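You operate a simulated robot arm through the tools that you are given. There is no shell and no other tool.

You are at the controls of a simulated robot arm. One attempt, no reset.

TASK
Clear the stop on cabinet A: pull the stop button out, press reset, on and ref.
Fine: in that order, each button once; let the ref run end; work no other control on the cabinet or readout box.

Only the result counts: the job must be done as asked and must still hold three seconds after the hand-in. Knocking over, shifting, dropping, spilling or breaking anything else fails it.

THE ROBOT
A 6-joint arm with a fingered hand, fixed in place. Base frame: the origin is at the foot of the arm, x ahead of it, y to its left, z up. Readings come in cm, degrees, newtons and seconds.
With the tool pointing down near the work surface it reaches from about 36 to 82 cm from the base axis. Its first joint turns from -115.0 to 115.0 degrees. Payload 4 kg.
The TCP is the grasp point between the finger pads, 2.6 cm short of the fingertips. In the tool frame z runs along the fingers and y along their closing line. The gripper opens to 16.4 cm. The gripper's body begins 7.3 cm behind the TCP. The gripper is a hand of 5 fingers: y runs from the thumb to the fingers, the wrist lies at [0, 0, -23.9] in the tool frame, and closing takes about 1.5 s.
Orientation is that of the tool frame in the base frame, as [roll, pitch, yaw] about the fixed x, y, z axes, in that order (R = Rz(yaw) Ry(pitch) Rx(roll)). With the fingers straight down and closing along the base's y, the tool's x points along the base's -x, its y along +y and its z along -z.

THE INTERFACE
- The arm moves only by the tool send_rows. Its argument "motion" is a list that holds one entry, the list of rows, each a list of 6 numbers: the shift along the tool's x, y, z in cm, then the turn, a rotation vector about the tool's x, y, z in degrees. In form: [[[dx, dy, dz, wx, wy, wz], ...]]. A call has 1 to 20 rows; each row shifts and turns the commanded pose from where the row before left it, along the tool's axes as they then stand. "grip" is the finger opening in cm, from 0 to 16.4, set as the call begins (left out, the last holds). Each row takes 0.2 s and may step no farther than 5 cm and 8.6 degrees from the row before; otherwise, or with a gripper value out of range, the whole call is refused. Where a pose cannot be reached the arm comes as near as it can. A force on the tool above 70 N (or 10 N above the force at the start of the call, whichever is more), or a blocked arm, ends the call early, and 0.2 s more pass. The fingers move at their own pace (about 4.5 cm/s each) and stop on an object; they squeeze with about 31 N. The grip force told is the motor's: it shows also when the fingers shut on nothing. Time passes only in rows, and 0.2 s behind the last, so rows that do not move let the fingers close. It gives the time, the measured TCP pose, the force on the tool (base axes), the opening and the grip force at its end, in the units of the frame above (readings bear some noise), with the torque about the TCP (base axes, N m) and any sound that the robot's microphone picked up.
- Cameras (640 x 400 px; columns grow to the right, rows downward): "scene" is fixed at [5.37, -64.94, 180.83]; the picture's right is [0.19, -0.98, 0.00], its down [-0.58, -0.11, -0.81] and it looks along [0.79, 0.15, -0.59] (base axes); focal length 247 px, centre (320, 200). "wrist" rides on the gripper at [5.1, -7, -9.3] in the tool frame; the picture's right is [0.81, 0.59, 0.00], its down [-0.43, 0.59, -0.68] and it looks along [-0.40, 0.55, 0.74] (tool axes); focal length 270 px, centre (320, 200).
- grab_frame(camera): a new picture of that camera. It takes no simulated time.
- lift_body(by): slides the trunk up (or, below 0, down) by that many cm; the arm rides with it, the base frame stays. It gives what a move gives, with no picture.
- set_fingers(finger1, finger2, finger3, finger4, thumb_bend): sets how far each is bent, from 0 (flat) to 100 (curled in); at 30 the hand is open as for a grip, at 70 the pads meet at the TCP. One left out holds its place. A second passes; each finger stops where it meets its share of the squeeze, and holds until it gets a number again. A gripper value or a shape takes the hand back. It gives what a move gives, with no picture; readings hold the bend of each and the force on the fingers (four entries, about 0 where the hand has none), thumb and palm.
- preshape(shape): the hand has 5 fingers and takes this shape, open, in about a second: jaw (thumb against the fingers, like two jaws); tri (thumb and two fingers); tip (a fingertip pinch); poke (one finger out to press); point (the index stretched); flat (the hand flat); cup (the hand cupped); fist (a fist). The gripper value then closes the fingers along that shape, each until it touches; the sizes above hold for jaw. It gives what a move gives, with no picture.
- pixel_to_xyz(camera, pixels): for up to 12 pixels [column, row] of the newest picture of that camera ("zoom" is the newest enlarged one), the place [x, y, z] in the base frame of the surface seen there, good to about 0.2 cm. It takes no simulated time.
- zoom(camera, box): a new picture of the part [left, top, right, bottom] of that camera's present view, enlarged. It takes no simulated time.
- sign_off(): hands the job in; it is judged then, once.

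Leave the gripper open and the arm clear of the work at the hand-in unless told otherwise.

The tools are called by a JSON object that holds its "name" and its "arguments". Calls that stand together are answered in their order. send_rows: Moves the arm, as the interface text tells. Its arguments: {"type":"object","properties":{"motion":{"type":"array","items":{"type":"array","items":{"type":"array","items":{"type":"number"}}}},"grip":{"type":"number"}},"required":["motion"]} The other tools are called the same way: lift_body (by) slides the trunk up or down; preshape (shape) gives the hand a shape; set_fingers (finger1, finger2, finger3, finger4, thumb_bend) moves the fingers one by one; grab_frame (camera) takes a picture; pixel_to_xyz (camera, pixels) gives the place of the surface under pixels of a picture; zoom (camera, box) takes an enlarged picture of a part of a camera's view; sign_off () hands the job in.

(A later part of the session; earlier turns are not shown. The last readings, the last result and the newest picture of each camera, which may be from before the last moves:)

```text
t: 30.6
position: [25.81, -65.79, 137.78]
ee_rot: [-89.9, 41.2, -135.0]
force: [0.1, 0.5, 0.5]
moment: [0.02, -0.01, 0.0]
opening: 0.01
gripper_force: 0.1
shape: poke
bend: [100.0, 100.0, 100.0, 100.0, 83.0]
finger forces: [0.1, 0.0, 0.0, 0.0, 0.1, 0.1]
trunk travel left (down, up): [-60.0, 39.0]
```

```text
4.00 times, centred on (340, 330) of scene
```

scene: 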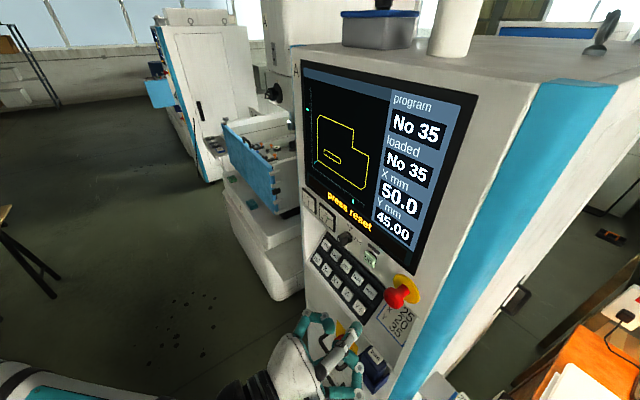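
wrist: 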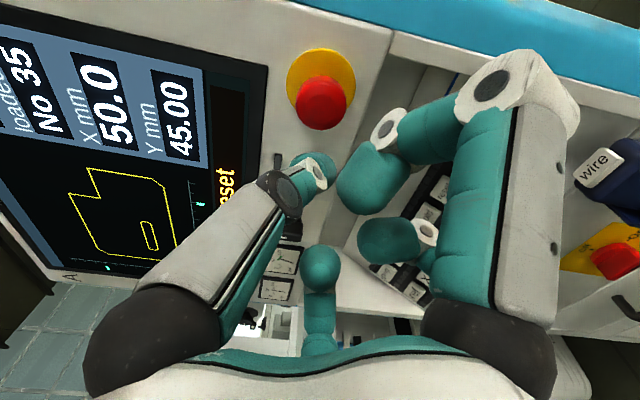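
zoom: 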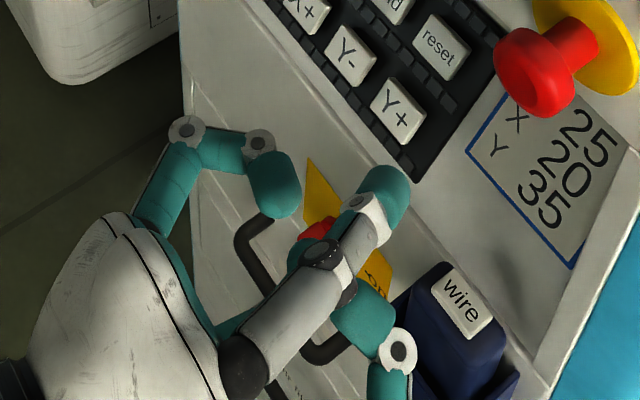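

The thumb tip is the poker: it sits on the tool axis 2.6 cm ahead of the TCP, and the curled fingers stay 5 cm or more behind it. I'll lower the trunk another 25 cm to give the wrist a healthy bend for the sloped keys; the hand stays 6 cm or more off the front.

{"name": "lift_body", "arguments": {"by": -25}}

{"name": "send_rows", "arguments": {"motion": [[[0, 0, 0, -5.27, 4.61, 0], [0, 0, 0, -5.27, 4.61, 0], [0, 0, 0, -5.27, 4.61, 0], [0, 0, 0, -5.27, 4.61, 0], [0, 0, 0, 0, 0, 0]]]}}

{"name": "grab_frame", "arguments": {"camera": "wrist"}}

{"name": "grab_frame", "arguments": {"camera": "scene"}}

```text
t: 33.2
position: [25.79, -65.77, 112.92]
ee_rot: [-89.9, 41.2, -135.0]
force: [-0.8, 0.5, -0.6]
moment: [0.01, 0.0, -0.02]
opening: 0.01
gripper_force: 0.1
shape: poke
bend: [100.0, 100.0, 100.0, 100.0, 83.0]
finger forces: [0.0, 0.0, 0.0, 0.0, 0.0, 0.0]
trunk travel left (down, up): [-35.0, 64.0]
```

```text
t: 34.4
position: [25.93, -65.81, 112.9]
ee_rot: [-125.3, 35.6, -157.4]
force: [0.1, -0.6, 0.1]
moment: [-0.01, 0.01, -0.05]
opening: 0.0
gripper_force: 0.1
shape: poke
bend: [100.0, 100.0, 100.0, 100.0, 83.0]
finger forces: [0.0, 0.0, 0.0, 0.0, 0.1, 0.0]
trunk travel left (down, up): [-35.0, 64.0]
```

```text
taken
```

wrist: 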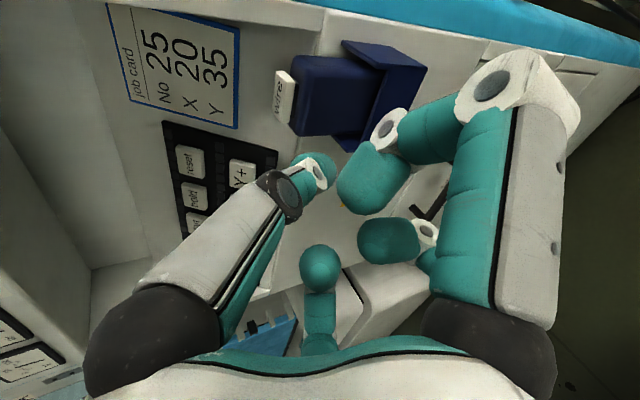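

```text
taken
```

scene: 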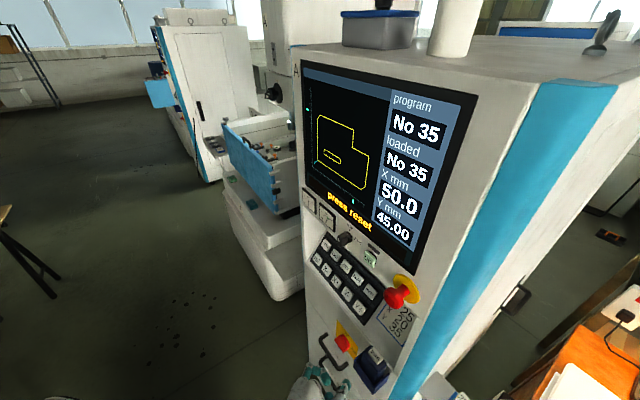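

The tilt worked. Next I'll rise 8.4 cm and shift 13 cm along the face to the reset column, staying well out.

{"name": "send_rows", "arguments": {"motion": [[[-2.096, 0.427, -0.563, 0, 0, 0], [-2.096, 0.427, -0.563, 0, 0, 0], [-2.096, 0.427, -0.563, 0, 0, 0], [-2.096, 0.427, -0.563, 0, 0, 0], [-2.096, 0.427, -0.563, 0, 0, 0], [-2.096, 0.427, -0.563, 0, 0, 0], [-2.096, 0.427, -0.563, 0, 0, 0], [0, 0, 0, 0, 0, 0]]]}}

{"name": "grab_frame", "arguments": {"camera": "wrist"}}

{"name": "grab_frame", "arguments": {"camera": "scene"}}

```text
t: 36.2
position: [35.18, -56.31, 121.32]
ee_rot: [-125.2, 35.6, -157.3]
force: [0.0, 0.3, 0.2]
moment: [0.03, 0.0, 0.0]
opening: 0.0
gripper_force: 0.1
shape: poke
bend: [100.0, 100.0, 100.0, 100.0, 83.0]
finger forces: [0.1, 0.0, 0.1, 0.0, 0.0, 0.0]
trunk travel left (down, up): [-35.0, 64.0]
```

```text
taken
```

wrist: 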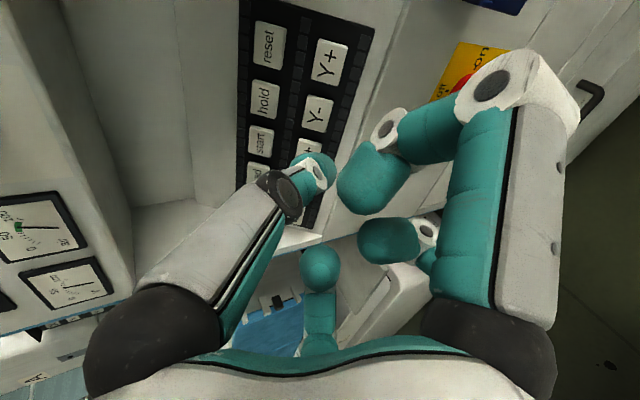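

```text
taken
```

scene: 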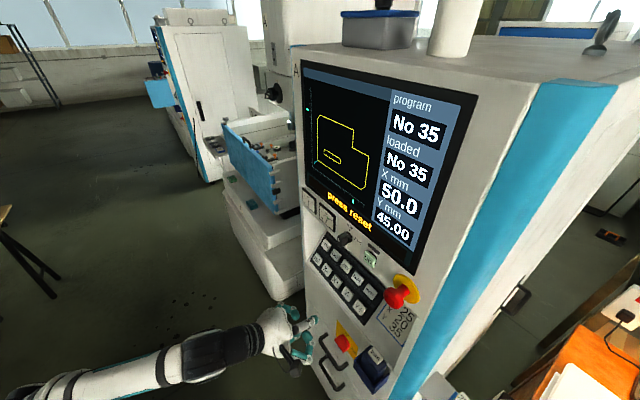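

Reached, with reset visible at (267,45). I'll measure the keys from this closer view.

{"name": "zoom", "arguments": {"camera": "wrist", "box": [220, 0, 380, 100]}}

{"name": "pixel_to_xyz", "arguments": {"camera": "zoom", "pixels": [[188, 190], [145, 255], [215, 265], [155, 105], [245, 120], [435, 250], [175, 390], [120, 200], [300, 200], [190, 150], [380, 390], [190, 230]]}}

```text
4.00 times, centred on (300, 50) of wrist
```

zoom: 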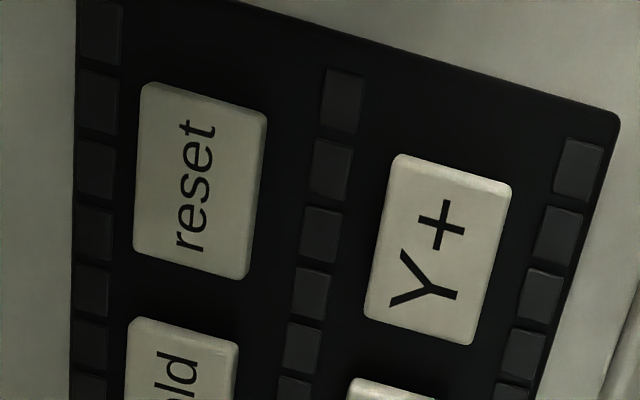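

```text
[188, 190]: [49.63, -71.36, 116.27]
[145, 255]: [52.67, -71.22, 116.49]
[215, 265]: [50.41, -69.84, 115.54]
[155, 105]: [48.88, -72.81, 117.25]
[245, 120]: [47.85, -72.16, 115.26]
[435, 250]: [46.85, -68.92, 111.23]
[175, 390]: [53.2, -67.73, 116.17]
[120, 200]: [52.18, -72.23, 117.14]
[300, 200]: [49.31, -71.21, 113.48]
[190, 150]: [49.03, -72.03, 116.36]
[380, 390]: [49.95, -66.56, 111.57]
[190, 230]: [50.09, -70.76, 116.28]
```

Reset centre is near (49.4,-71.4,116.1). I'll approach to about 3 cm short of the key.

{"name": "send_rows", "arguments": {"motion": [[[-0.375, -0.535, 1.886, 0, 0, 0], [-0.375, -0.535, 1.886, 0, 0, 0], [-0.375, -0.535, 1.886, 0, 0, 0], [-0.375, -0.535, 1.886, 0, 0, 0], [-0.375, -0.535, 1.886, 0, 0, 0], [-0.375, -0.535, 1.886, 0, 0, 0], [-0.375, -0.535, 1.886, 0, 0, 0], [-0.375, -0.535, 1.886, 0, 0, 0], [0, 0, 0, 0, 0, 0]]]}}

{"name": "grab_frame", "arguments": {"camera": "wrist"}}

{"name": "zoom", "arguments": {"camera": "scene", "box": [295, 230, 425, 320]}}

```text
t: 38.2
position: [45.72, -68.2, 118.82]
ee_rot: [-125.2, 35.6, -157.5]
force: [0.4, 0.7, -0.2]
moment: [-0.01, 0.0, 0.01]
opening: 0.0
gripper_force: 0.2
shape: poke
bend: [100.0, 100.0, 100.0, 100.0, 83.0]
finger forces: [0.0, 0.0, 0.0, 0.0, 0.0, 0.0]
trunk travel left (down, up): [-35.0, 64.0]
```

```text
taken
```

wrist: 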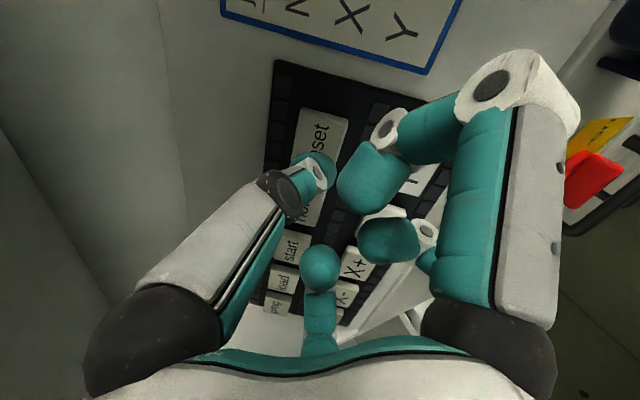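

```text
4.44 times, centred on (360, 275) of scene
```

zoom: 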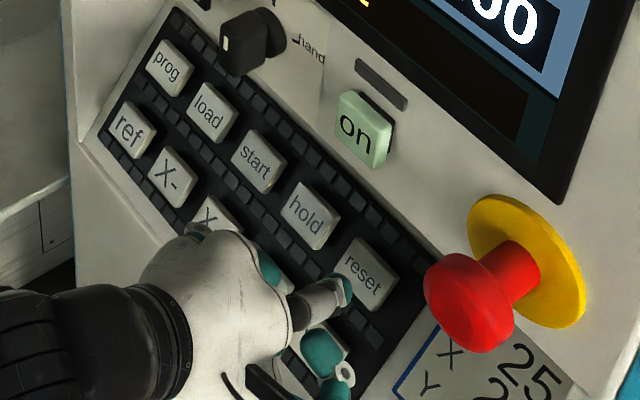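

The thumb tip is right before "reset". I'll nudge 0.3 cm sideways and move in to just short of touching.

{"name": "send_rows", "arguments": {"motion": [[[-0.23, 0.2, 0, 0, 0, 0], [0, 0, 0.7, 0, 0, 0], [0, 0, 0.7, 0, 0, 0], [0, 0, 0.7, 0, 0, 0], [0, 0, 0.3, 0, 0, 0], [0, 0, 0, 0, 0, 0]]]}}

{"name": "grab_frame", "arguments": {"camera": "wrist"}}

{"name": "zoom", "arguments": {"camera": "scene", "box": [330, 250, 400, 310]}}

```text
t: 39.6
position: [47.27, -69.08, 117.51]
ee_rot: [-125.1, 35.7, -157.4]
force: [-0.3, 0.8, 0.4]
moment: [0.02, -0.06, 0.01]
opening: 0.0
gripper_force: 0.0
shape: poke
bend: [100.0, 100.0, 100.0, 100.0, 83.0]
finger forces: [0.0, 0.0, 0.1, 0.0, 0.0, 0.0]
out of reach, approached as far as the arm can: row 3
trunk travel left (down, up): [-35.0, 64.0]
```

```text
taken
```

wrist: 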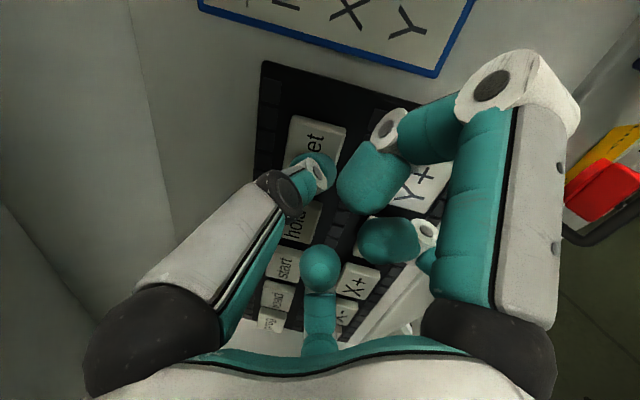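

```text
6.67 times, centred on (365, 280) of scene
```

zoom: 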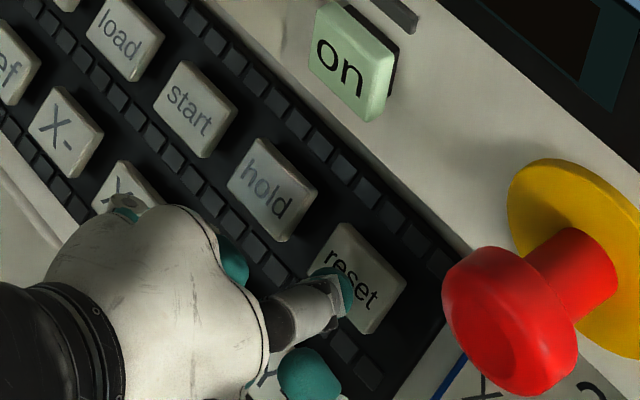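

The arm nears full stretch here (a row was out of reach) and nothing has been touched. I'll retreat straight back, raise the trunk 12 cm, and come back down in front.

{"name": "send_rows", "arguments": {"motion": [[[0, 0, -2, 0, 0, 0], [0, 0, -2, 0, 0, 0], [0, 0, -2, 0, 0, 0], [0, 0, -2, 0, 0, 0], [0, 0, -2, 0, 0, 0], [0, 0, -2, 0, 0, 0], [0, 0, -2, 0, 0, 0], [0, 0, 0, 0, 0, 0]]]}}

{"name": "lift_body", "arguments": {"by": 12}}

```text
t: 41.4
position: [38.44, -60.47, 123.96]
ee_rot: [-125.2, 35.6, -157.4]
force: [0.1, 0.8, -0.6]
moment: [-0.03, 0.01, -0.01]
opening: 0.0
gripper_force: 0.1
shape: poke
bend: [100.0, 100.0, 100.0, 100.0, 83.0]
finger forces: [0.1, 0.0, 0.0, 0.1, 0.0, 0.0]
trunk travel left (down, up): [-35.0, 64.0]
```

```text
t: 42.9
position: [38.57, -60.52, 136.03]
ee_rot: [-125.2, 35.5, -157.4]
force: [-0.4, 0.3, -0.4]
moment: [0.02, 0.0, 0.01]
opening: 0.0
gripper_force: 0.0
shape: poke
bend: [100.0, 100.0, 100.0, 100.0, 83.0]
finger forces: [0.0, 0.1, 0.0, 0.0, 0.0, 0.0]
trunk travel left (down, up): [-47.0, 52.0]
```

Now back on the axis line: lower 11.7 cm, then forward along the finger to about 1.5 cm from reset.

{"name": "send_rows", "arguments": {"motion": [[[1.36, 1.55, 1.096, 0, 0, 0], [1.36, 1.55, 1.096, 0, 0, 0], [1.36, 1.55, 1.096, 0, 0, 0], [1.36, 1.55, 1.096, 0, 0, 0], [1.36, 1.55, 1.096, 0, 0, 0], [0, 0, 0, 0, 0, 0], [0, 0, 1.9, 0, 0, 0], [0, 0, 1.9, 0, 0, 0], [0, 0, 1.9, 0, 0, 0], [0, 0, 1.9, 0, 0, 0], [0, 0, 1.9, 0, 0, 0], [0, 0, 1.9, 0, 0, 0], [0, 0, 1.9, 0, 0, 0], [0, 0, 0, 0, 0, 0]]]}}

{"name": "grab_frame", "arguments": {"camera": "wrist"}}

{"name": "zoom", "arguments": {"camera": "scene", "box": [330, 250, 400, 310]}}

```text
t: 45.9
position: [46.88, -68.76, 118.02]
ee_rot: [-125.2, 35.6, -157.4]
force: [0.0, -0.3, 0.4]
moment: [-0.03, 0.04, 0.03]
opening: 0.0
gripper_force: 0.0
shape: poke
bend: [100.0, 100.0, 100.0, 100.0, 83.0]
finger forces: [0.1, 0.1, 0.0, 0.0, 0.0, 0.0]
trunk travel left (down, up): [-47.0, 52.0]
```

```text
taken
```

wrist: 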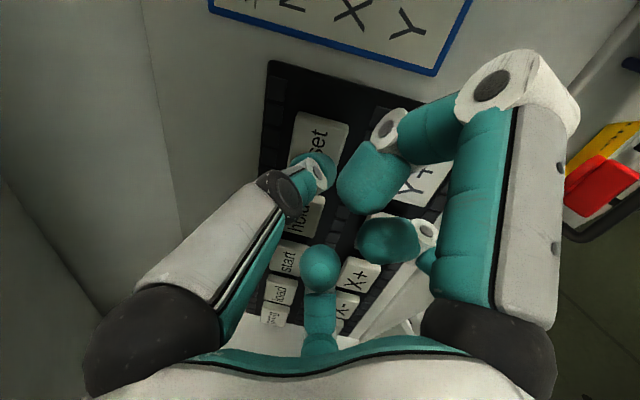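

```text
6.67 times, centred on (365, 280) of scene
```

zoom: 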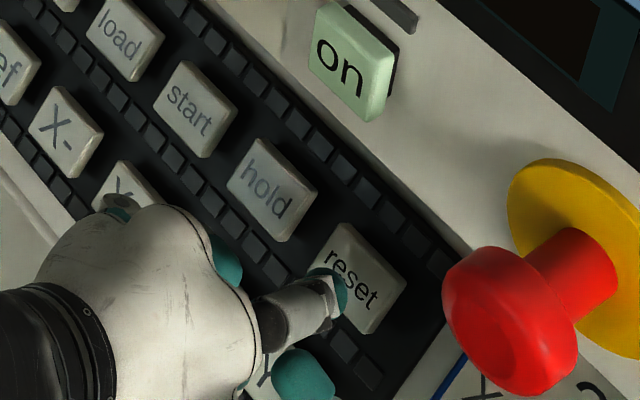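

The thumb tip is 1.5 cm off reset and centred. Advancing 1.2 cm first, then gentle steps.

{"name": "send_rows", "arguments": {"motion": [[[0, 0, 0.6, 0, 0, 0], [0, 0, 0.5, 0, 0, 0], [0, 0, 0.2, 0, 0, 0], [0, 0, 0, 0, 0, 0]]]}}

{"name": "send_rows", "arguments": {"motion": [[[0, 0, 0.15, 0, 0, 0], [0, 0, 0.15, 0, 0, 0], [0, 0, 0, 0, 0, 0]]]}}

{"name": "grab_frame", "arguments": {"camera": "scene"}}

```text
t: 46.9
position: [47.5, -69.7, 117.37]
ee_rot: [-125.1, 35.6, -157.5]
force: [-0.6, 0.2, -0.2]
moment: [0.0, 0.01, -0.04]
opening: 0.02
gripper_force: 0.1
shape: poke
bend: [100.0, 100.0, 100.0, 100.0, 83.0]
finger forces: [0.1, 0.1, 0.1, 0.0, 0.3, 0.1]
trunk travel left (down, up): [-47.0, 52.0]
```

```text
t: 47.7
position: [47.87, -69.87, 117.36]
ee_rot: [-125.2, 35.5, -157.4]
force: [-0.8, 0.7, 0.0]
moment: [-0.05, -0.01, -0.02]
opening: 0.01
gripper_force: 0.0
shape: poke
bend: [100.0, 100.0, 100.0, 100.0, 83.0]
finger forces: [0.0, 0.0, 0.0, 0.1, 1.1, 0.0]
trunk travel left (down, up): [-47.0, 52.0]
heard: click
```

```text
taken
```

scene: 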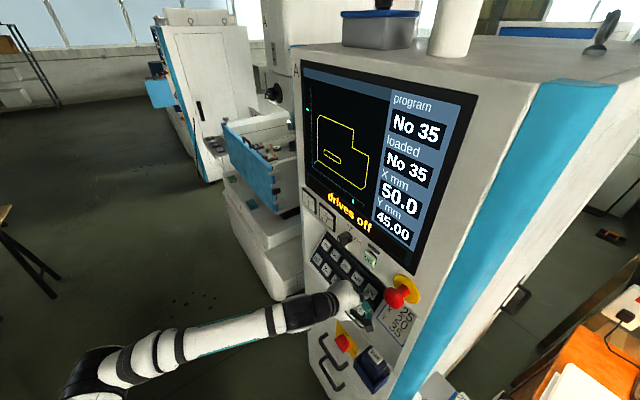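

Heard a click, and the screen now shows "drives off". I'll retract straight back along the finger 14 cm.

{"name": "send_rows", "arguments": {"motion": [[[0, 0, -0.8, 0, 0, 0], [0, 0, -1.5, 0, 0, 0], [0, 0, -2, 0, 0, 0], [0, 0, -2, 0, 0, 0], [0, 0, -2, 0, 0, 0], [0, 0, -2, 0, 0, 0], [0, 0, -2, 0, 0, 0], [0, 0, -1.7, 0, 0, 0], [0, 0, 0, 0, 0, 0]]]}}

{"name": "send_rows", "arguments": {"motion": [[[0, 0, 0, 5.27, -4.61, 0], [0, 0, 0, 5.27, -4.61, 0], [0, 0, 0, 5.27, -4.61, 0], [0, 0, 0, 5.27, -4.61, 0], [0, 0, 0, 0, 0, 0]]]}}

{"name": "grab_frame", "arguments": {"camera": "scene"}}

```text
t: 49.7
position: [39.01, -61.13, 123.73]
ee_rot: [-125.2, 35.6, -157.4]
force: [0.9, -0.3, 0.8]
moment: [0.02, 0.02, 0.06]
opening: 0.0
gripper_force: 0.1
shape: poke
bend: [100.0, 100.0, 100.0, 100.0, 83.0]
finger forces: [0.0, 0.1, 0.1, 0.0, 0.0, 0.1]
trunk travel left (down, up): [-47.0, 52.0]
```

```text
t: 50.9
position: [39.11, -61.16, 123.89]
ee_rot: [-89.9, 41.2, -135.1]
force: [0.0, 0.4, -0.7]
moment: [0.0, 0.01, -0.04]
opening: 0.02
gripper_force: 0.2
shape: poke
bend: [100.0, 100.0, 100.0, 100.0, 83.0]
finger forces: [0.0, 0.0, 0.0, 0.1, 0.0, 0.0]
trunk travel left (down, up): [-47.0, 52.0]
```

```text
taken
```

scene: 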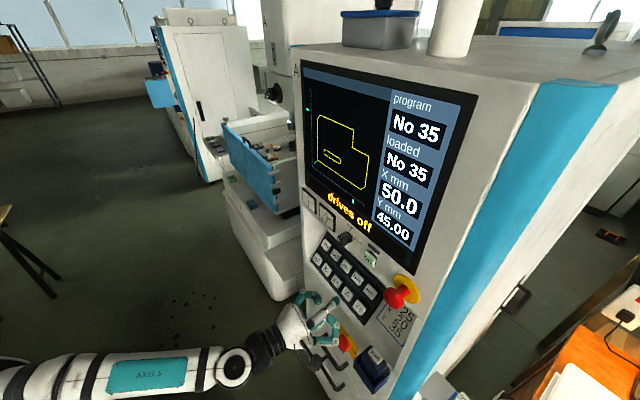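

Horizontal again at (39.1,-61.2,123.9). I'll remeasure "on", the knob and the pulled stop from the scene view before rising.

{"name": "zoom", "arguments": {"camera": "scene", "box": [325, 225, 425, 310]}}

{"name": "pixel_to_xyz", "arguments": {"camera": "zoom", "pixels": [[292, 155], [260, 115], [315, 195], [265, 160], [320, 145], [85, 60], [110, 70], [70, 75], [425, 370], [450, 330], [465, 360], [495, 270]]}}

```text
4.71 times, centred on (375, 268) of scene
```

zoom: 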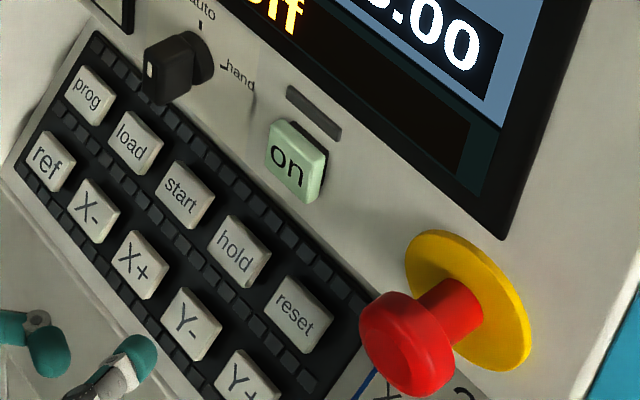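

```text
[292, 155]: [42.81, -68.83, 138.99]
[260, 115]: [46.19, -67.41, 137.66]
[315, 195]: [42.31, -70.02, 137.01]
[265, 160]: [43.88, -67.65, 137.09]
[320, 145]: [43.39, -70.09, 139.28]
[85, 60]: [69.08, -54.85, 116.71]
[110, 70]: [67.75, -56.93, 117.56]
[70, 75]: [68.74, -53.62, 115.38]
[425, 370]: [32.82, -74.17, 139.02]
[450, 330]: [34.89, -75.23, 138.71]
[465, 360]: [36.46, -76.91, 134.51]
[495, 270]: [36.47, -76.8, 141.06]
```

"on" is near (42.8,-68.8,138.3). I'll rise in front of it, with the tip still 5 cm off the face.

{"name": "send_rows", "arguments": {"motion": [[[-1.34, -1.52, 0, 0, 0, 0], [-1.34, -1.52, 0, 0, 0, 0], [-1.34, -1.52, 0, 0, 0, 0], [-1.34, -1.52, 0, 0, 0, 0], [-1.34, -1.52, 0, 0, 0, 0], [-1.34, -1.52, 0, 0, 0, 0], [0.77, -0.67, 0, 0, 0, 0], [0.77, -0.67, 0, 0, 0, 0], [0, 0, 0, 0, 0, 0]]]}}

{"name": "grab_frame", "arguments": {"camera": "wrist"}}

{"name": "grab_frame", "arguments": {"camera": "scene"}}

```text
t: 52.9
position: [37.6, -62.67, 136.18]
ee_rot: [-90.0, 41.1, -135.0]
force: [0.1, -0.2, 0.3]
moment: [0.02, -0.01, 0.02]
opening: 0.0
gripper_force: 0.0
shape: poke
bend: [100.0, 100.0, 100.0, 100.0, 83.0]
finger forces: [0.0, 0.1, 0.0, 0.0, 0.0, 0.0]
trunk travel left (down, up): [-47.0, 52.0]
```

```text
taken
```

wrist: 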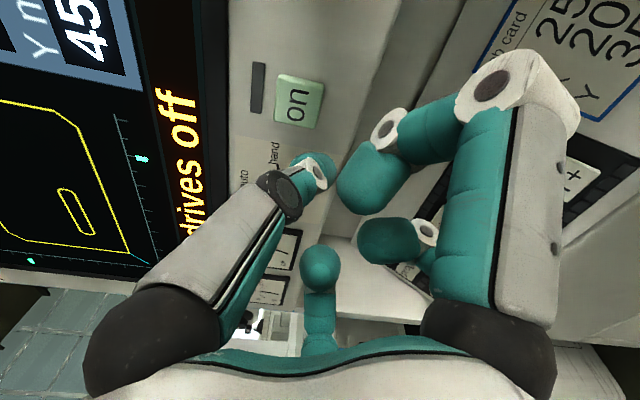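

```text
taken
```

scene: 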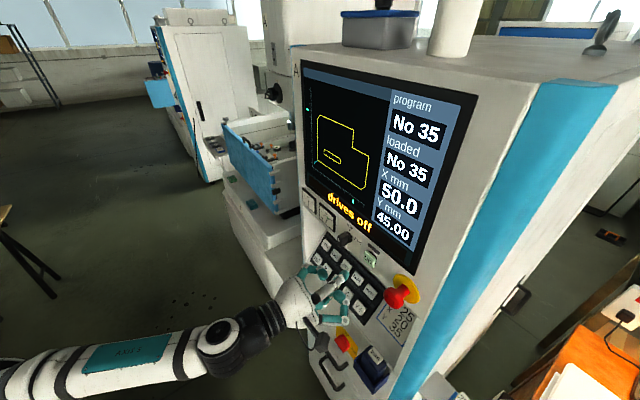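

"on" is seen at (300,100) in the wrist view. I'll measure its face.

{"name": "zoom", "arguments": {"camera": "wrist", "box": [230, 50, 350, 150]}}

{"name": "pixel_to_xyz", "arguments": {"camera": "zoom", "pixels": [[355, 200], [300, 115], [415, 145], [290, 250], [385, 275], [350, 170], [350, 230], [210, 150], [500, 200], [250, 350], [320, 200], [390, 200]]}}

```text
4.00 times, centred on (290, 100) of wrist
```

zoom: 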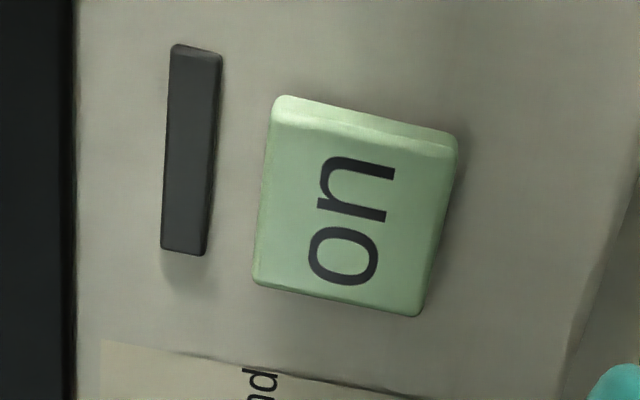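

```text
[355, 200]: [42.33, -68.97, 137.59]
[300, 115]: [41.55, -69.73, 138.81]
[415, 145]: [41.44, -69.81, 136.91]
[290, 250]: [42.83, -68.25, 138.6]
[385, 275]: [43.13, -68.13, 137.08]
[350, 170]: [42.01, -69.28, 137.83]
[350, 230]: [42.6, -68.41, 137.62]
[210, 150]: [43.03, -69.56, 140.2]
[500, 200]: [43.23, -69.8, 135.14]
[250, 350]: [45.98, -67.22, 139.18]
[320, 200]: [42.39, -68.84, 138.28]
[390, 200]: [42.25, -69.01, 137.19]
```

On target: t ≈ -18.75, z ≈ 137.75, depth 78.65. I also want the auto/hand selector's protrusion, so I'll zoom the scene there.

{"name": "zoom", "arguments": {"camera": "scene", "box": [320, 220, 384, 260]}}

{"name": "pixel_to_xyz", "arguments": {"camera": "zoom", "pixels": [[200, 200], [220, 190], [240, 180], [260, 190], [280, 180], [230, 220], [180, 210], [300, 190], [210, 160], [190, 230], [250, 210], [270, 160]]}}

```text
10.00 times, centred on (352, 240) of scene
```

zoom: 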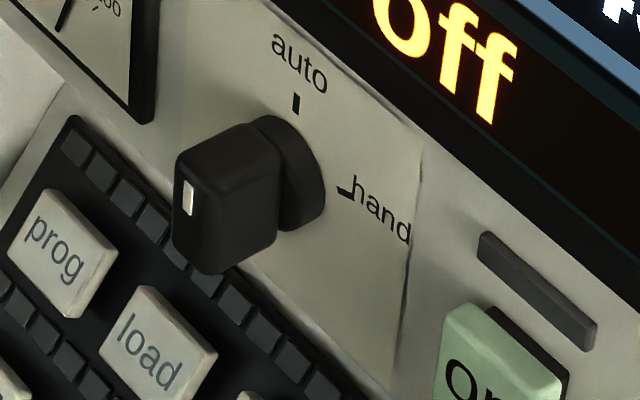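

```text
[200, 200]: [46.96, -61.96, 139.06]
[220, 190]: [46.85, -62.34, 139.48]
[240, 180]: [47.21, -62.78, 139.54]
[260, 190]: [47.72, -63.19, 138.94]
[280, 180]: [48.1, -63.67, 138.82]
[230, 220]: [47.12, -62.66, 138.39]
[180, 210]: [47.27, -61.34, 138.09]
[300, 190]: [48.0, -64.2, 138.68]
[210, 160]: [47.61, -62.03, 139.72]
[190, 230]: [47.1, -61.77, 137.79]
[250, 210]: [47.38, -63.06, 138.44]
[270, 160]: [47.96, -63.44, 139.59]
```

The selector's front is at depth 76.8, while the curled fingers will reach only about 74.4, so it clears, and the stop clears too. I'll centre on "on" and advance to 1 cm short.

{"name": "send_rows", "arguments": {"motion": [[[-0.2, -0.86, 0, 0, 0, 0], [-0.21, -0.87, 0, 0, 0, 0], [0, 0, 1.1, 0, 0, 0], [0, 0, 1.1, 0, 0, 0], [0, 0, 1, 0, 0, 0], [0, 0, 0.9, 0, 0, 0], [0, 0, 0, 0, 0, 0]]]}}

{"name": "grab_frame", "arguments": {"camera": "wrist"}}

{"name": "zoom", "arguments": {"camera": "scene", "box": [325, 225, 425, 310]}}

```text
t: 54.5
position: [39.97, -66.01, 137.56]
ee_rot: [-89.9, 41.2, -135.0]
force: [0.4, 0.1, 0.0]
moment: [-0.02, 0.01, 0.0]
opening: 0.03
gripper_force: 0.2
shape: poke
bend: [100.0, 100.0, 100.0, 100.0, 83.0]
finger forces: [0.0, 0.1, 0.0, 0.0, 0.1, 0.1]
trunk travel left (down, up): [-47.0, 52.0]
```

```text
taken
```

wrist: 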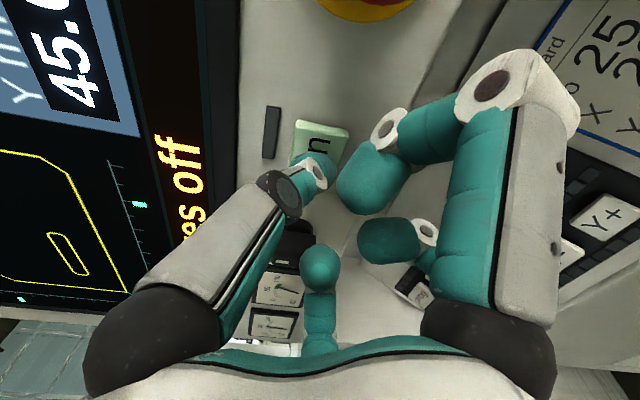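

```text
4.71 times, centred on (375, 268) of scene
```

zoom: 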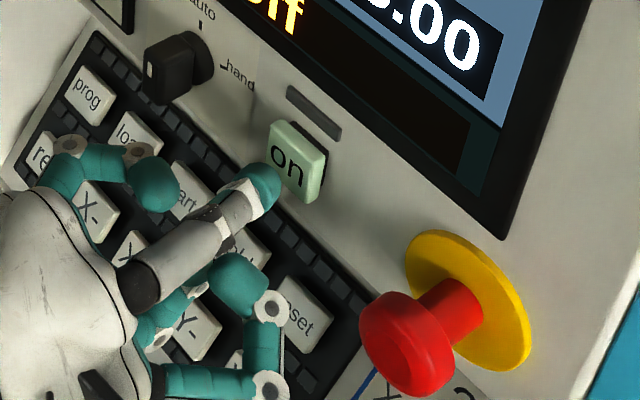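

The tip is centred just before "on", about 1 cm away, with everything else clear. Pressing gently.

{"name": "send_rows", "arguments": {"motion": [[[0, 0, 0.5, 0, 0, 0], [0, 0, 0.4, 0, 0, 0], [0, 0, 0, 0, 0, 0]]]}}

{"name": "send_rows", "arguments": {"motion": [[[0, 0, 0.15, 0, 0, 0], [0, 0, 0.15, 0, 0, 0], [0, 0, 0, 0, 0, 0]]]}}

{"name": "zoom", "arguments": {"camera": "scene", "box": [290, 180, 450, 280]}}

```text
t: 55.3
position: [40.43, -66.62, 137.5]
ee_rot: [-89.9, 41.2, -135.0]
force: [0.7, 0.4, 0.0]
moment: [-0.02, 0.02, 0.02]
opening: 0.0
gripper_force: 0.1
shape: poke
bend: [100.0, 100.0, 100.0, 100.0, 83.0]
finger forces: [0.0, 0.0, 0.1, 0.0, 0.1, 0.0]
trunk travel left (down, up): [-47.0, 52.0]
```

```text
t: 56.1
position: [40.69, -66.7, 137.63]
ee_rot: [-89.9, 41.1, -135.0]
force: [-1.0, 0.7, -0.1]
moment: [-0.01, -0.03, -0.02]
opening: 0.0
gripper_force: 0.1
shape: poke
bend: [100.0, 100.0, 100.0, 100.0, 83.0]
finger forces: [0.0, 0.0, 0.0, 0.0, 0.6, 0.0]
trunk travel left (down, up): [-47.0, 52.0]
```

```text
4.00 times, centred on (370, 230) of scene
```

zoom: 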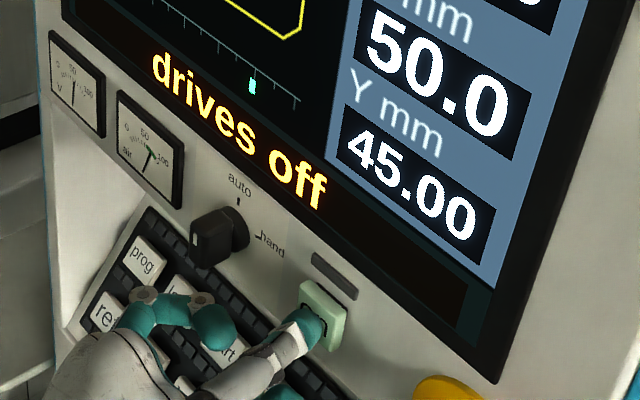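

Contact at 0.6 N and no click yet. I'll push slightly further.

{"name": "send_rows", "arguments": {"motion": [[[0, 0, 0.12, 0, 0, 0], [0, 0, 0.12, 0, 0, 0], [0, 0, 0, 0, 0, 0]]]}}

{"name": "zoom", "arguments": {"camera": "scene", "box": [290, 180, 450, 280]}}

```text
t: 56.9
position: [40.95, -67.04, 137.52]
ee_rot: [-89.9, 41.3, -135.0]
force: [-0.8, 1.5, 0.1]
moment: [0.01, 0.01, -0.01]
opening: 0.0
gripper_force: 0.0
shape: poke
bend: [100.0, 100.0, 100.0, 100.0, 83.0]
finger forces: [0.0, 0.0, 0.0, 0.1, 1.5, 0.1]
trunk travel left (down, up): [-47.0, 52.0]
heard: click
```

```text
4.00 times, centred on (370, 230) of scene
```

zoom: 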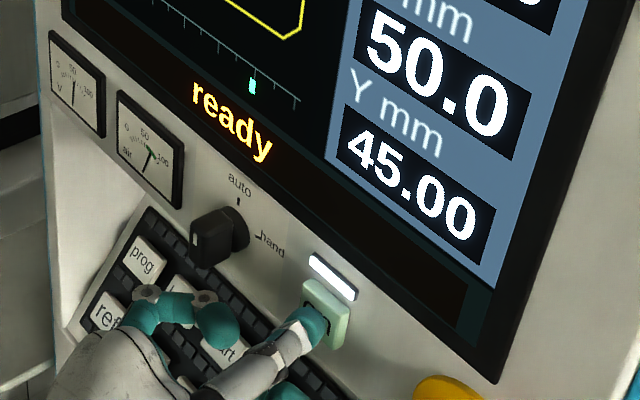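

Heard a click: the lamp is lit and the screen says "ready". Retract straight out, lower in front of the keys, then tilt down 28° again.

{"name": "send_rows", "arguments": {"motion": [[[0, 0, -0.8, 0, 0, 0], [0, 0, -1.2, 0, 0, 0], [0, 0, -1.3, 0, 0, 0], [0, 0, -1.2, 0, 0, 0], [1.483, 1.692, 0, 0, 0, 0], [1.483, 1.692, 0, 0, 0, 0], [1.483, 1.692, 0, 0, 0, 0], [1.483, 1.692, 0, 0, 0, 0], [1.483, 1.692, 0, 0, 0, 0], [1.483, 1.692, 0, 0, 0, 0], [0, 0, 0, 0, 0, 0], [0, 0, 0, -5.27, 4.61, 0], [0, 0, 0, -5.27, 4.61, 0], [0, 0, 0, -5.27, 4.61, 0], [0, 0, 0, -5.27, 4.61, 0], [0, 0, 0, 0, 0, 0]]]}}

{"name": "grab_frame", "arguments": {"camera": "scene"}}

```text
t: 60.3
position: [37.78, -63.92, 124.06]
ee_rot: [-125.3, 35.7, -157.4]
force: [-0.1, -0.3, 1.0]
moment: [-0.01, -0.02, 0.0]
opening: 0.0
gripper_force: 0.0
shape: poke
bend: [100.0, 100.0, 100.0, 100.0, 83.0]
finger forces: [0.1, 0.0, 0.1, 0.0, 0.0, 0.1]
trunk travel left (down, up): [-47.0, 52.0]
```

```text
taken
```

scene: 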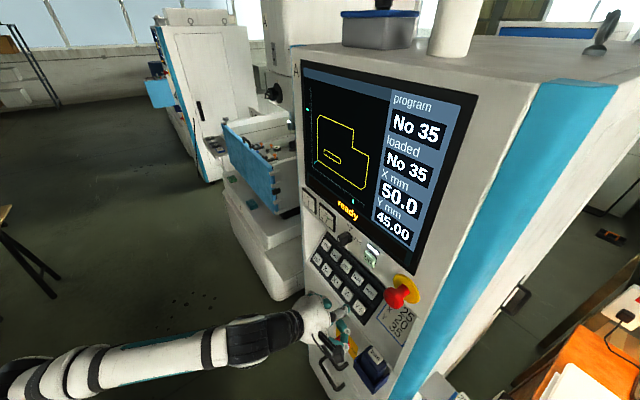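

All well, at (37.8,-63.9,124.1). Next I'll traverse 25.7 cm along the face to the ref column, in two halves.

{"name": "send_rows", "arguments": {"motion": [[[-1.7, 1.96, 0.188, 0, 0, 0], [-1.7, 1.96, 0.188, 0, 0, 0], [-1.7, 1.96, 0.188, 0, 0, 0], [-1.7, 1.96, 0.188, 0, 0, 0], [-1.7, 1.96, 0.188, 0, 0, 0], [0, 0, 0, 0, 0, 0]]]}}

{"name": "send_rows", "arguments": {"motion": [[[-1.7, 1.96, 0.188, 0, 0, 0], [-1.7, 1.96, 0.188, 0, 0, 0], [-1.7, 1.96, 0.188, 0, 0, 0], [-1.7, 1.96, 0.188, 0, 0, 0], [-1.7, 1.96, 0.188, 0, 0, 0], [0, 0, 0, 0, 0, 0]]]}}

{"name": "grab_frame", "arguments": {"camera": "scene"}}

{"name": "grab_frame", "arguments": {"camera": "wrist"}}

```text
t: 61.7
position: [46.98, -54.77, 121.98]
ee_rot: [-125.2, 35.6, -157.3]
force: [-0.3, -0.3, 0.1]
moment: [-0.01, -0.01, -0.01]
opening: 0.0
gripper_force: 0.0
shape: poke
bend: [100.0, 100.0, 100.0, 100.0, 83.0]
finger forces: [0.1, 0.0, 0.0, 0.1, 0.0, 0.0]
trunk travel left (down, up): [-47.0, 52.0]
```

```text
t: 63.1
position: [50.79, -49.72, 117.73]
ee_rot: [-124.9, 36.4, -155.9]
force: [0.8, 0.5, 0.0]
moment: [0.0, 0.0, 0.01]
opening: 0.0
gripper_force: 0.1
shape: poke
bend: [100.0, 100.0, 100.0, 100.0, 83.0]
finger forces: [0.0, 0.0, 0.1, 0.0, 0.1, 0.0]
out of reach, approached as far as the arm can: row 2, 3, 4, 5
trunk travel left (down, up): [-47.0, 52.0]
```

```text
taken
```

scene: 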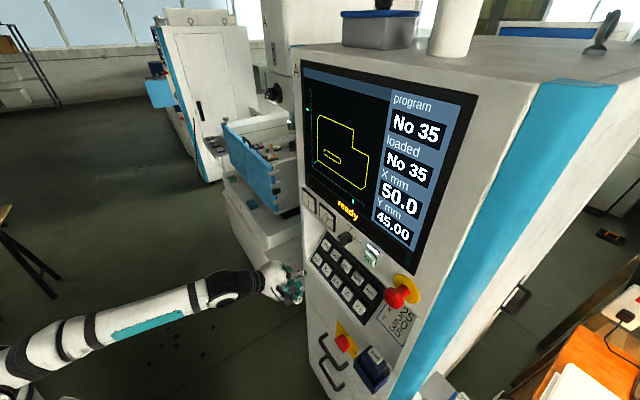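

```text
taken
```

wrist: 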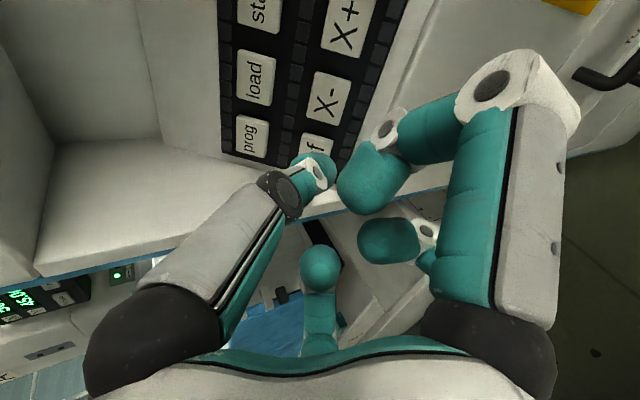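

Partly out of reach again near t ≈ 0.8. I'll check the forearm's direction against the hand to see whether the wrist is straight.

{"name": "pixel_to_xyz", "arguments": {"camera": "scene", "pixels": [[15, 365], [80, 337], [150, 310], [195, 290], [230, 280], [265, 272], [150, 335], [60, 390], [45, 350], [105, 330]]}}

{"name": "zoom", "arguments": {"camera": "scene", "box": [0, 200, 320, 400]}}

```text
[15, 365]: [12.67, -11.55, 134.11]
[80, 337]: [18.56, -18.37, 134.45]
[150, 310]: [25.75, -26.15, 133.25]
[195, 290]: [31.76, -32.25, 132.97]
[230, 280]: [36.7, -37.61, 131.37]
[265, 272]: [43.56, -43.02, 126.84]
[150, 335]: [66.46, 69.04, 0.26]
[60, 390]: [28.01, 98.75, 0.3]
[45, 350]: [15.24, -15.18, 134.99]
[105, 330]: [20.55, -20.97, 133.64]
```

```text
2.00 times, centred on (160, 300) of scene
```

zoom: 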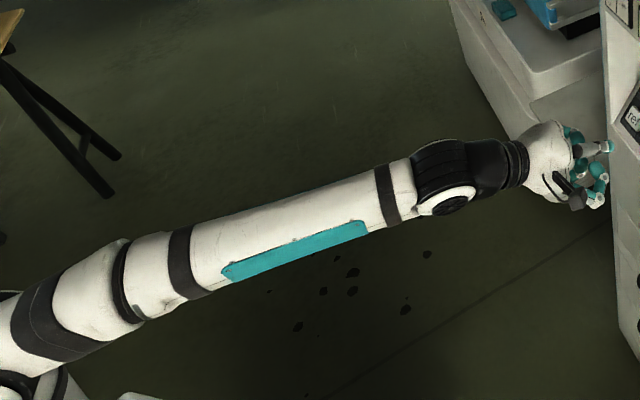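

The wrist is bent, but the arm is too folded inward at this height. I'll move 7 cm nearer the keys (still over 4 cm off them), then continue sideways.

{"name": "send_rows", "arguments": {"motion": [[[-0.433, -0.494, 1.236, 0, 0, 0], [-0.433, -0.494, 1.236, 0, 0, 0], [-0.433, -0.494, 1.236, 0, 0, 0], [-0.433, -0.494, 1.236, 0, 0, 0], [-0.433, -0.494, 1.236, 0, 0, 0], [0, 0, 0, 0, 0, 0]]]}}

{"name": "grab_frame", "arguments": {"camera": "wrist"}}

```text
t: 64.5
position: [53.5, -55.94, 116.86]
ee_rot: [-125.1, 35.9, -156.8]
force: [1.3, -0.6, -0.5]
moment: [0.0, 0.01, 0.0]
opening: 0.0
gripper_force: 0.0
shape: poke
bend: [100.0, 100.0, 100.0, 100.0, 83.0]
finger forces: [0.0, 0.0, 0.0, 0.0, 0.0, 0.0]
out of reach, approached as far as the arm can: row 1, 2, 4, 5
trunk travel left (down, up): [-47.0, 52.0]
```

```text
taken
```

wrist: 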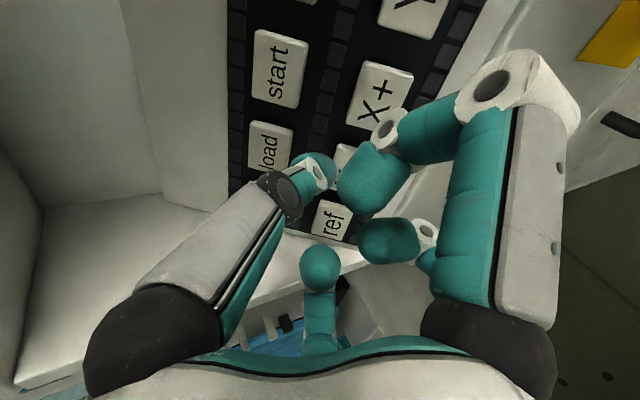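

The arm resists crossing this column in this wrist configuration: the hand bends downward from the forearm and a roll limit is hit. I'll go back to the earlier good spot in front of reset, then raise the trunk so the wrist bends upward instead.

{"name": "send_rows", "arguments": {"motion": [[[1.21, -1.65, -0.235, 0, 0, 0], [1.21, -1.65, -0.235, 0, 0, 0], [1.21, -1.65, -0.235, 0, 0, 0], [1.21, -1.65, -0.235, 0, 0, 0], [1.0, -1.376, -1.424, 0, 0, 0], [1.0, -1.376, -1.424, 0, 0, 0], [1.0, -1.376, -1.424, 0, 0, 0], [1.0, -1.376, -1.424, 0, 0, 0], [1.0, -1.376, -1.424, 0, 0, 0], [0, 0, 0, 0, 0, 0]]]}}

{"name": "grab_frame", "arguments": {"camera": "scene"}}

```text
t: 66.7
position: [38.29, -63.42, 123.94]
ee_rot: [-125.1, 35.6, -157.4]
force: [-0.9, -0.4, 0.6]
moment: [-0.02, 0.0, -0.04]
opening: 0.04
gripper_force: 0.1
shape: poke
bend: [100.0, 100.0, 100.0, 100.0, 83.0]
finger forces: [0.1, 0.0, 0.0, 0.0, 0.1, 0.0]
trunk travel left (down, up): [-47.0, 52.0]
```

```text
taken
```

scene: 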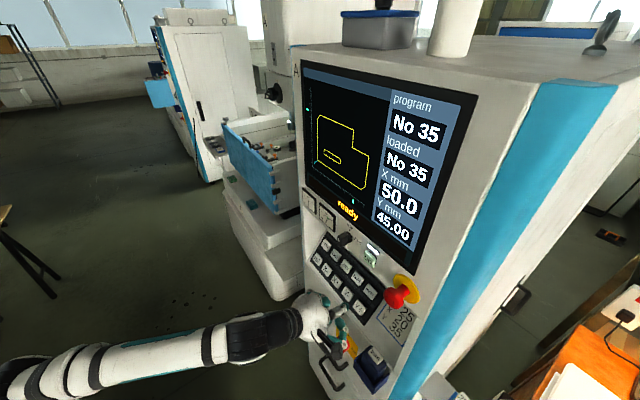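

Back at (38.3,-63.4,123.9). I'll turn the hand level, then raise the trunk in 12 cm steps, lowering the hand to match each time.

{"name": "send_rows", "arguments": {"motion": [[[0, 0, 0, 5.27, -4.61, 0], [0, 0, 0, 5.27, -4.61, 0], [0, 0, 0, 5.27, -4.61, 0], [0, 0, 0, 5.27, -4.61, 0], [0, 0, 0, 0, 0, 0]]]}}

{"name": "lift_body", "arguments": {"by": 12}}

{"name": "send_rows", "arguments": {"motion": [[[1.58, 1.804, 0, 0, 0, 0], [1.58, 1.804, 0, 0, 0, 0], [1.58, 1.804, 0, 0, 0, 0], [1.58, 1.804, 0, 0, 0, 0], [1.58, 1.804, 0, 0, 0, 0], [0, 0, 0, 0, 0, 0]]]}}

```text
t: 67.9
position: [38.22, -63.58, 123.87]
ee_rot: [-89.9, 41.2, -135.0]
force: [0.0, 0.6, 0.6]
moment: [0.01, -0.03, 0.03]
opening: 0.0
gripper_force: 0.0
shape: poke
bend: [100.0, 100.0, 100.0, 100.0, 83.0]
finger forces: [0.0, 0.0, 0.0, 0.1, 0.0, 0.0]
trunk travel left (down, up): [-47.0, 52.0]
```

```text
t: 69.4
position: [38.33, -63.49, 135.95]
ee_rot: [-90.0, 41.2, -134.9]
force: [0.2, -0.4, 0.1]
moment: [0.0, -0.01, -0.02]
opening: 0.02
gripper_force: 0.1
shape: poke
bend: [100.0, 100.0, 100.0, 100.0, 83.0]
finger forces: [0.0, 0.0, 0.0, 0.0, 0.1, 0.1]
trunk travel left (down, up): [-59.0, 40.0]
```

```text
t: 70.8
position: [38.3, -63.6, 124.08]
ee_rot: [-90.0, 41.2, -134.9]
force: [0.1, -0.7, -0.8]
moment: [0.01, 0.02, 0.0]
opening: 0.0
gripper_force: 0.1
shape: poke
bend: [100.0, 100.0, 100.0, 100.0, 83.0]
finger forces: [0.0, 0.1, 0.0, 0.0, 0.0, 0.0]
trunk travel left (down, up): [-59.0, 40.0]
```

Working as intended. Two more 12 cm cycles.

{"name": "lift_body", "arguments": {"by": 12}}

{"name": "send_rows", "arguments": {"motion": [[[1.58, 1.804, 0, 0, 0, 0], [1.58, 1.804, 0, 0, 0, 0], [1.58, 1.804, 0, 0, 0, 0], [1.58, 1.804, 0, 0, 0, 0], [1.58, 1.804, 0, 0, 0, 0], [0, 0, 0, 0, 0, 0]]]}}

{"name": "lift_body", "arguments": {"by": 12}}

{"name": "send_rows", "arguments": {"motion": [[[1.58, 1.804, 0, 0, 0, 0], [1.58, 1.804, 0, 0, 0, 0], [1.58, 1.804, 0, 0, 0, 0], [1.58, 1.804, 0, 0, 0, 0], [1.58, 1.804, 0, 0, 0, 0], [0, 0, 0, 0, 0, 0]]]}}

{"name": "grab_frame", "arguments": {"camera": "scene"}}

```text
t: 72.3
position: [38.37, -63.49, 136.07]
ee_rot: [-89.9, 41.2, -134.9]
force: [0.4, 0.6, 0.0]
moment: [0.03, -0.01, 0.0]
opening: 0.0
gripper_force: 0.1
shape: poke
bend: [100.0, 100.0, 100.0, 100.0, 83.0]
finger forces: [0.0, 0.1, 0.0, 0.0, 0.1, 0.1]
trunk travel left (down, up): [-71.0, 28.0]
```

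```text
t: 73.7
position: [38.48, -63.51, 123.92]
ee_rot: [-89.9, 41.2, -135.0]
force: [0.0, 0.2, 0.3]
moment: [0.01, -0.01, 0.02]
opening: 0.0
gripper_force: 0.0
shape: poke
bend: [100.0, 100.0, 100.0, 100.0, 83.0]
finger forces: [0.0, 0.1, 0.0, 0.0, 0.0, 0.0]
trunk travel left (down, up): [-71.0, 28.0]
```

```text
t: 75.2
position: [38.44, -63.57, 135.9]
ee_rot: [-89.9, 41.1, -135.0]
force: [0.8, 0.0, 1.1]
moment: [0.01, -0.02, -0.01]
opening: 0.0
gripper_force: 0.0
shape: poke
bend: [100.0, 100.0, 100.0, 100.0, 83.0]
finger forces: [0.1, 0.0, 0.1, 0.0, 0.1, 0.1]
trunk travel left (down, up): [-83.0, 16.0]
```

```text
t: 76.6
position: [38.39, -63.54, 123.83]
ee_rot: [-89.9, 41.2, -135.1]
force: [-0.3, 0.2, 0.2]
moment: [0.03, -0.04, 0.02]
opening: 0.02
gripper_force: 0.1
shape: poke
bend: [100.0, 100.0, 100.0, 100.0, 83.0]
finger forces: [0.0, 0.1, 0.0, 0.0, 0.1, 0.1]
trunk travel left (down, up): [-83.0, 16.0]
```

```text
taken
```

scene: 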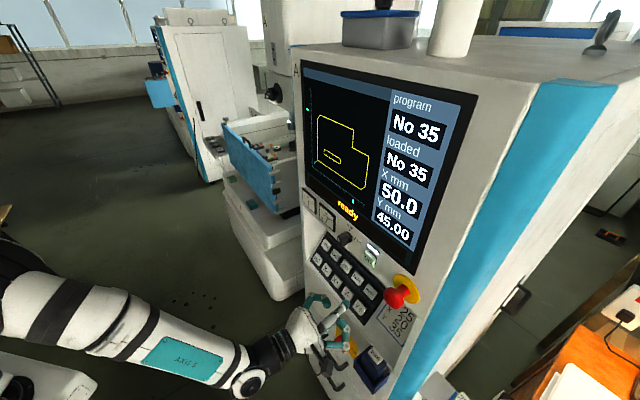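

The forearm now slopes down and the hand bends up from it. Traverse toward the ref column, first half.

{"name": "send_rows", "arguments": {"motion": [[[-1.88, 1.648, 0, 0, 0, 0], [-1.88, 1.648, 0, 0, 0, 0], [-1.88, 1.648, 0, 0, 0, 0], [-1.88, 1.648, 0, 0, 0, 0], [-1.88, 1.648, 0, 0, 0, 0], [0, 0, 0, 0, 0, 0]]]}}

{"name": "send_rows", "arguments": {"motion": [[[-1.88, 1.648, 0, 0, 0, 0], [-1.88, 1.648, 0, 0, 0, 0], [0, 0, 0, 0, 0, 0]]]}}

{"name": "grab_frame", "arguments": {"camera": "scene"}}

```text
t: 78.0
position: [47.19, -54.67, 123.86]
ee_rot: [-89.8, 41.2, -135.0]
force: [0.1, -0.2, 0.2]
moment: [-0.04, 0.0, 0.0]
opening: 0.0
gripper_force: 0.1
shape: poke
bend: [100.0, 100.0, 100.0, 100.0, 83.0]
finger forces: [0.1, 0.0, 0.0, 0.0, 0.1, 0.1]
trunk travel left (down, up): [-83.0, 16.0]
```

```text
t: 78.8
position: [50.68, -51.33, 123.93]
ee_rot: [-89.9, 41.2, -135.2]
force: [0.0, 0.2, 0.0]
moment: [0.03, 0.0, 0.0]
opening: 0.02
gripper_force: 0.1
shape: poke
bend: [100.0, 100.0, 100.0, 100.0, 83.0]
finger forces: [0.0, 0.0, 0.0, 0.0, 0.0, 0.1]
trunk travel left (down, up): [-83.0, 16.0]
```

```text
taken
```

scene: 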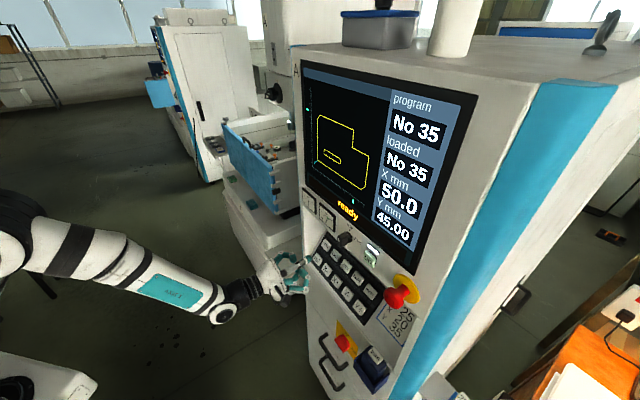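

Works now. Another 7.7 cm to the ref column.

{"name": "send_rows", "arguments": {"motion": [[[-1.93, 1.69, 0, 0, 0, 0], [-1.93, 1.69, 0, 0, 0, 0], [-1.93, 1.69, 0, 0, 0, 0], [0, 0, 0, 0, 0, 0]]]}}

{"name": "grab_frame", "arguments": {"camera": "wrist"}}

```text
t: 79.8
position: [56.25, -45.93, 123.96]
ee_rot: [-89.8, 41.3, -135.0]
force: [0.2, 0.8, -0.3]
moment: [-0.01, 0.02, 0.03]
opening: 0.01
gripper_force: 0.1
shape: poke
bend: [100.0, 100.0, 100.0, 100.0, 83.0]
finger forces: [0.1, 0.0, 0.0, 0.0, 0.1, 0.0]
trunk travel left (down, up): [-83.0, 16.0]
```

```text
taken
```

wrist: 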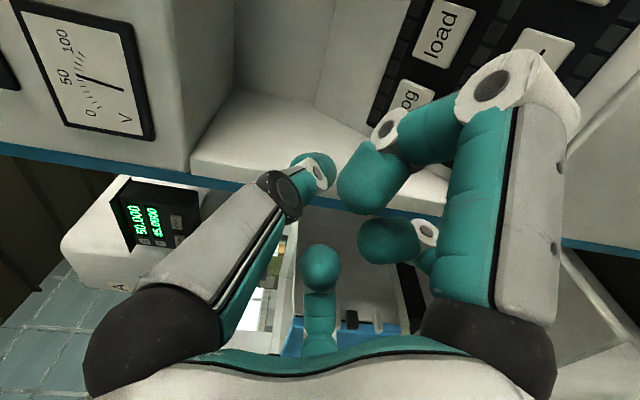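

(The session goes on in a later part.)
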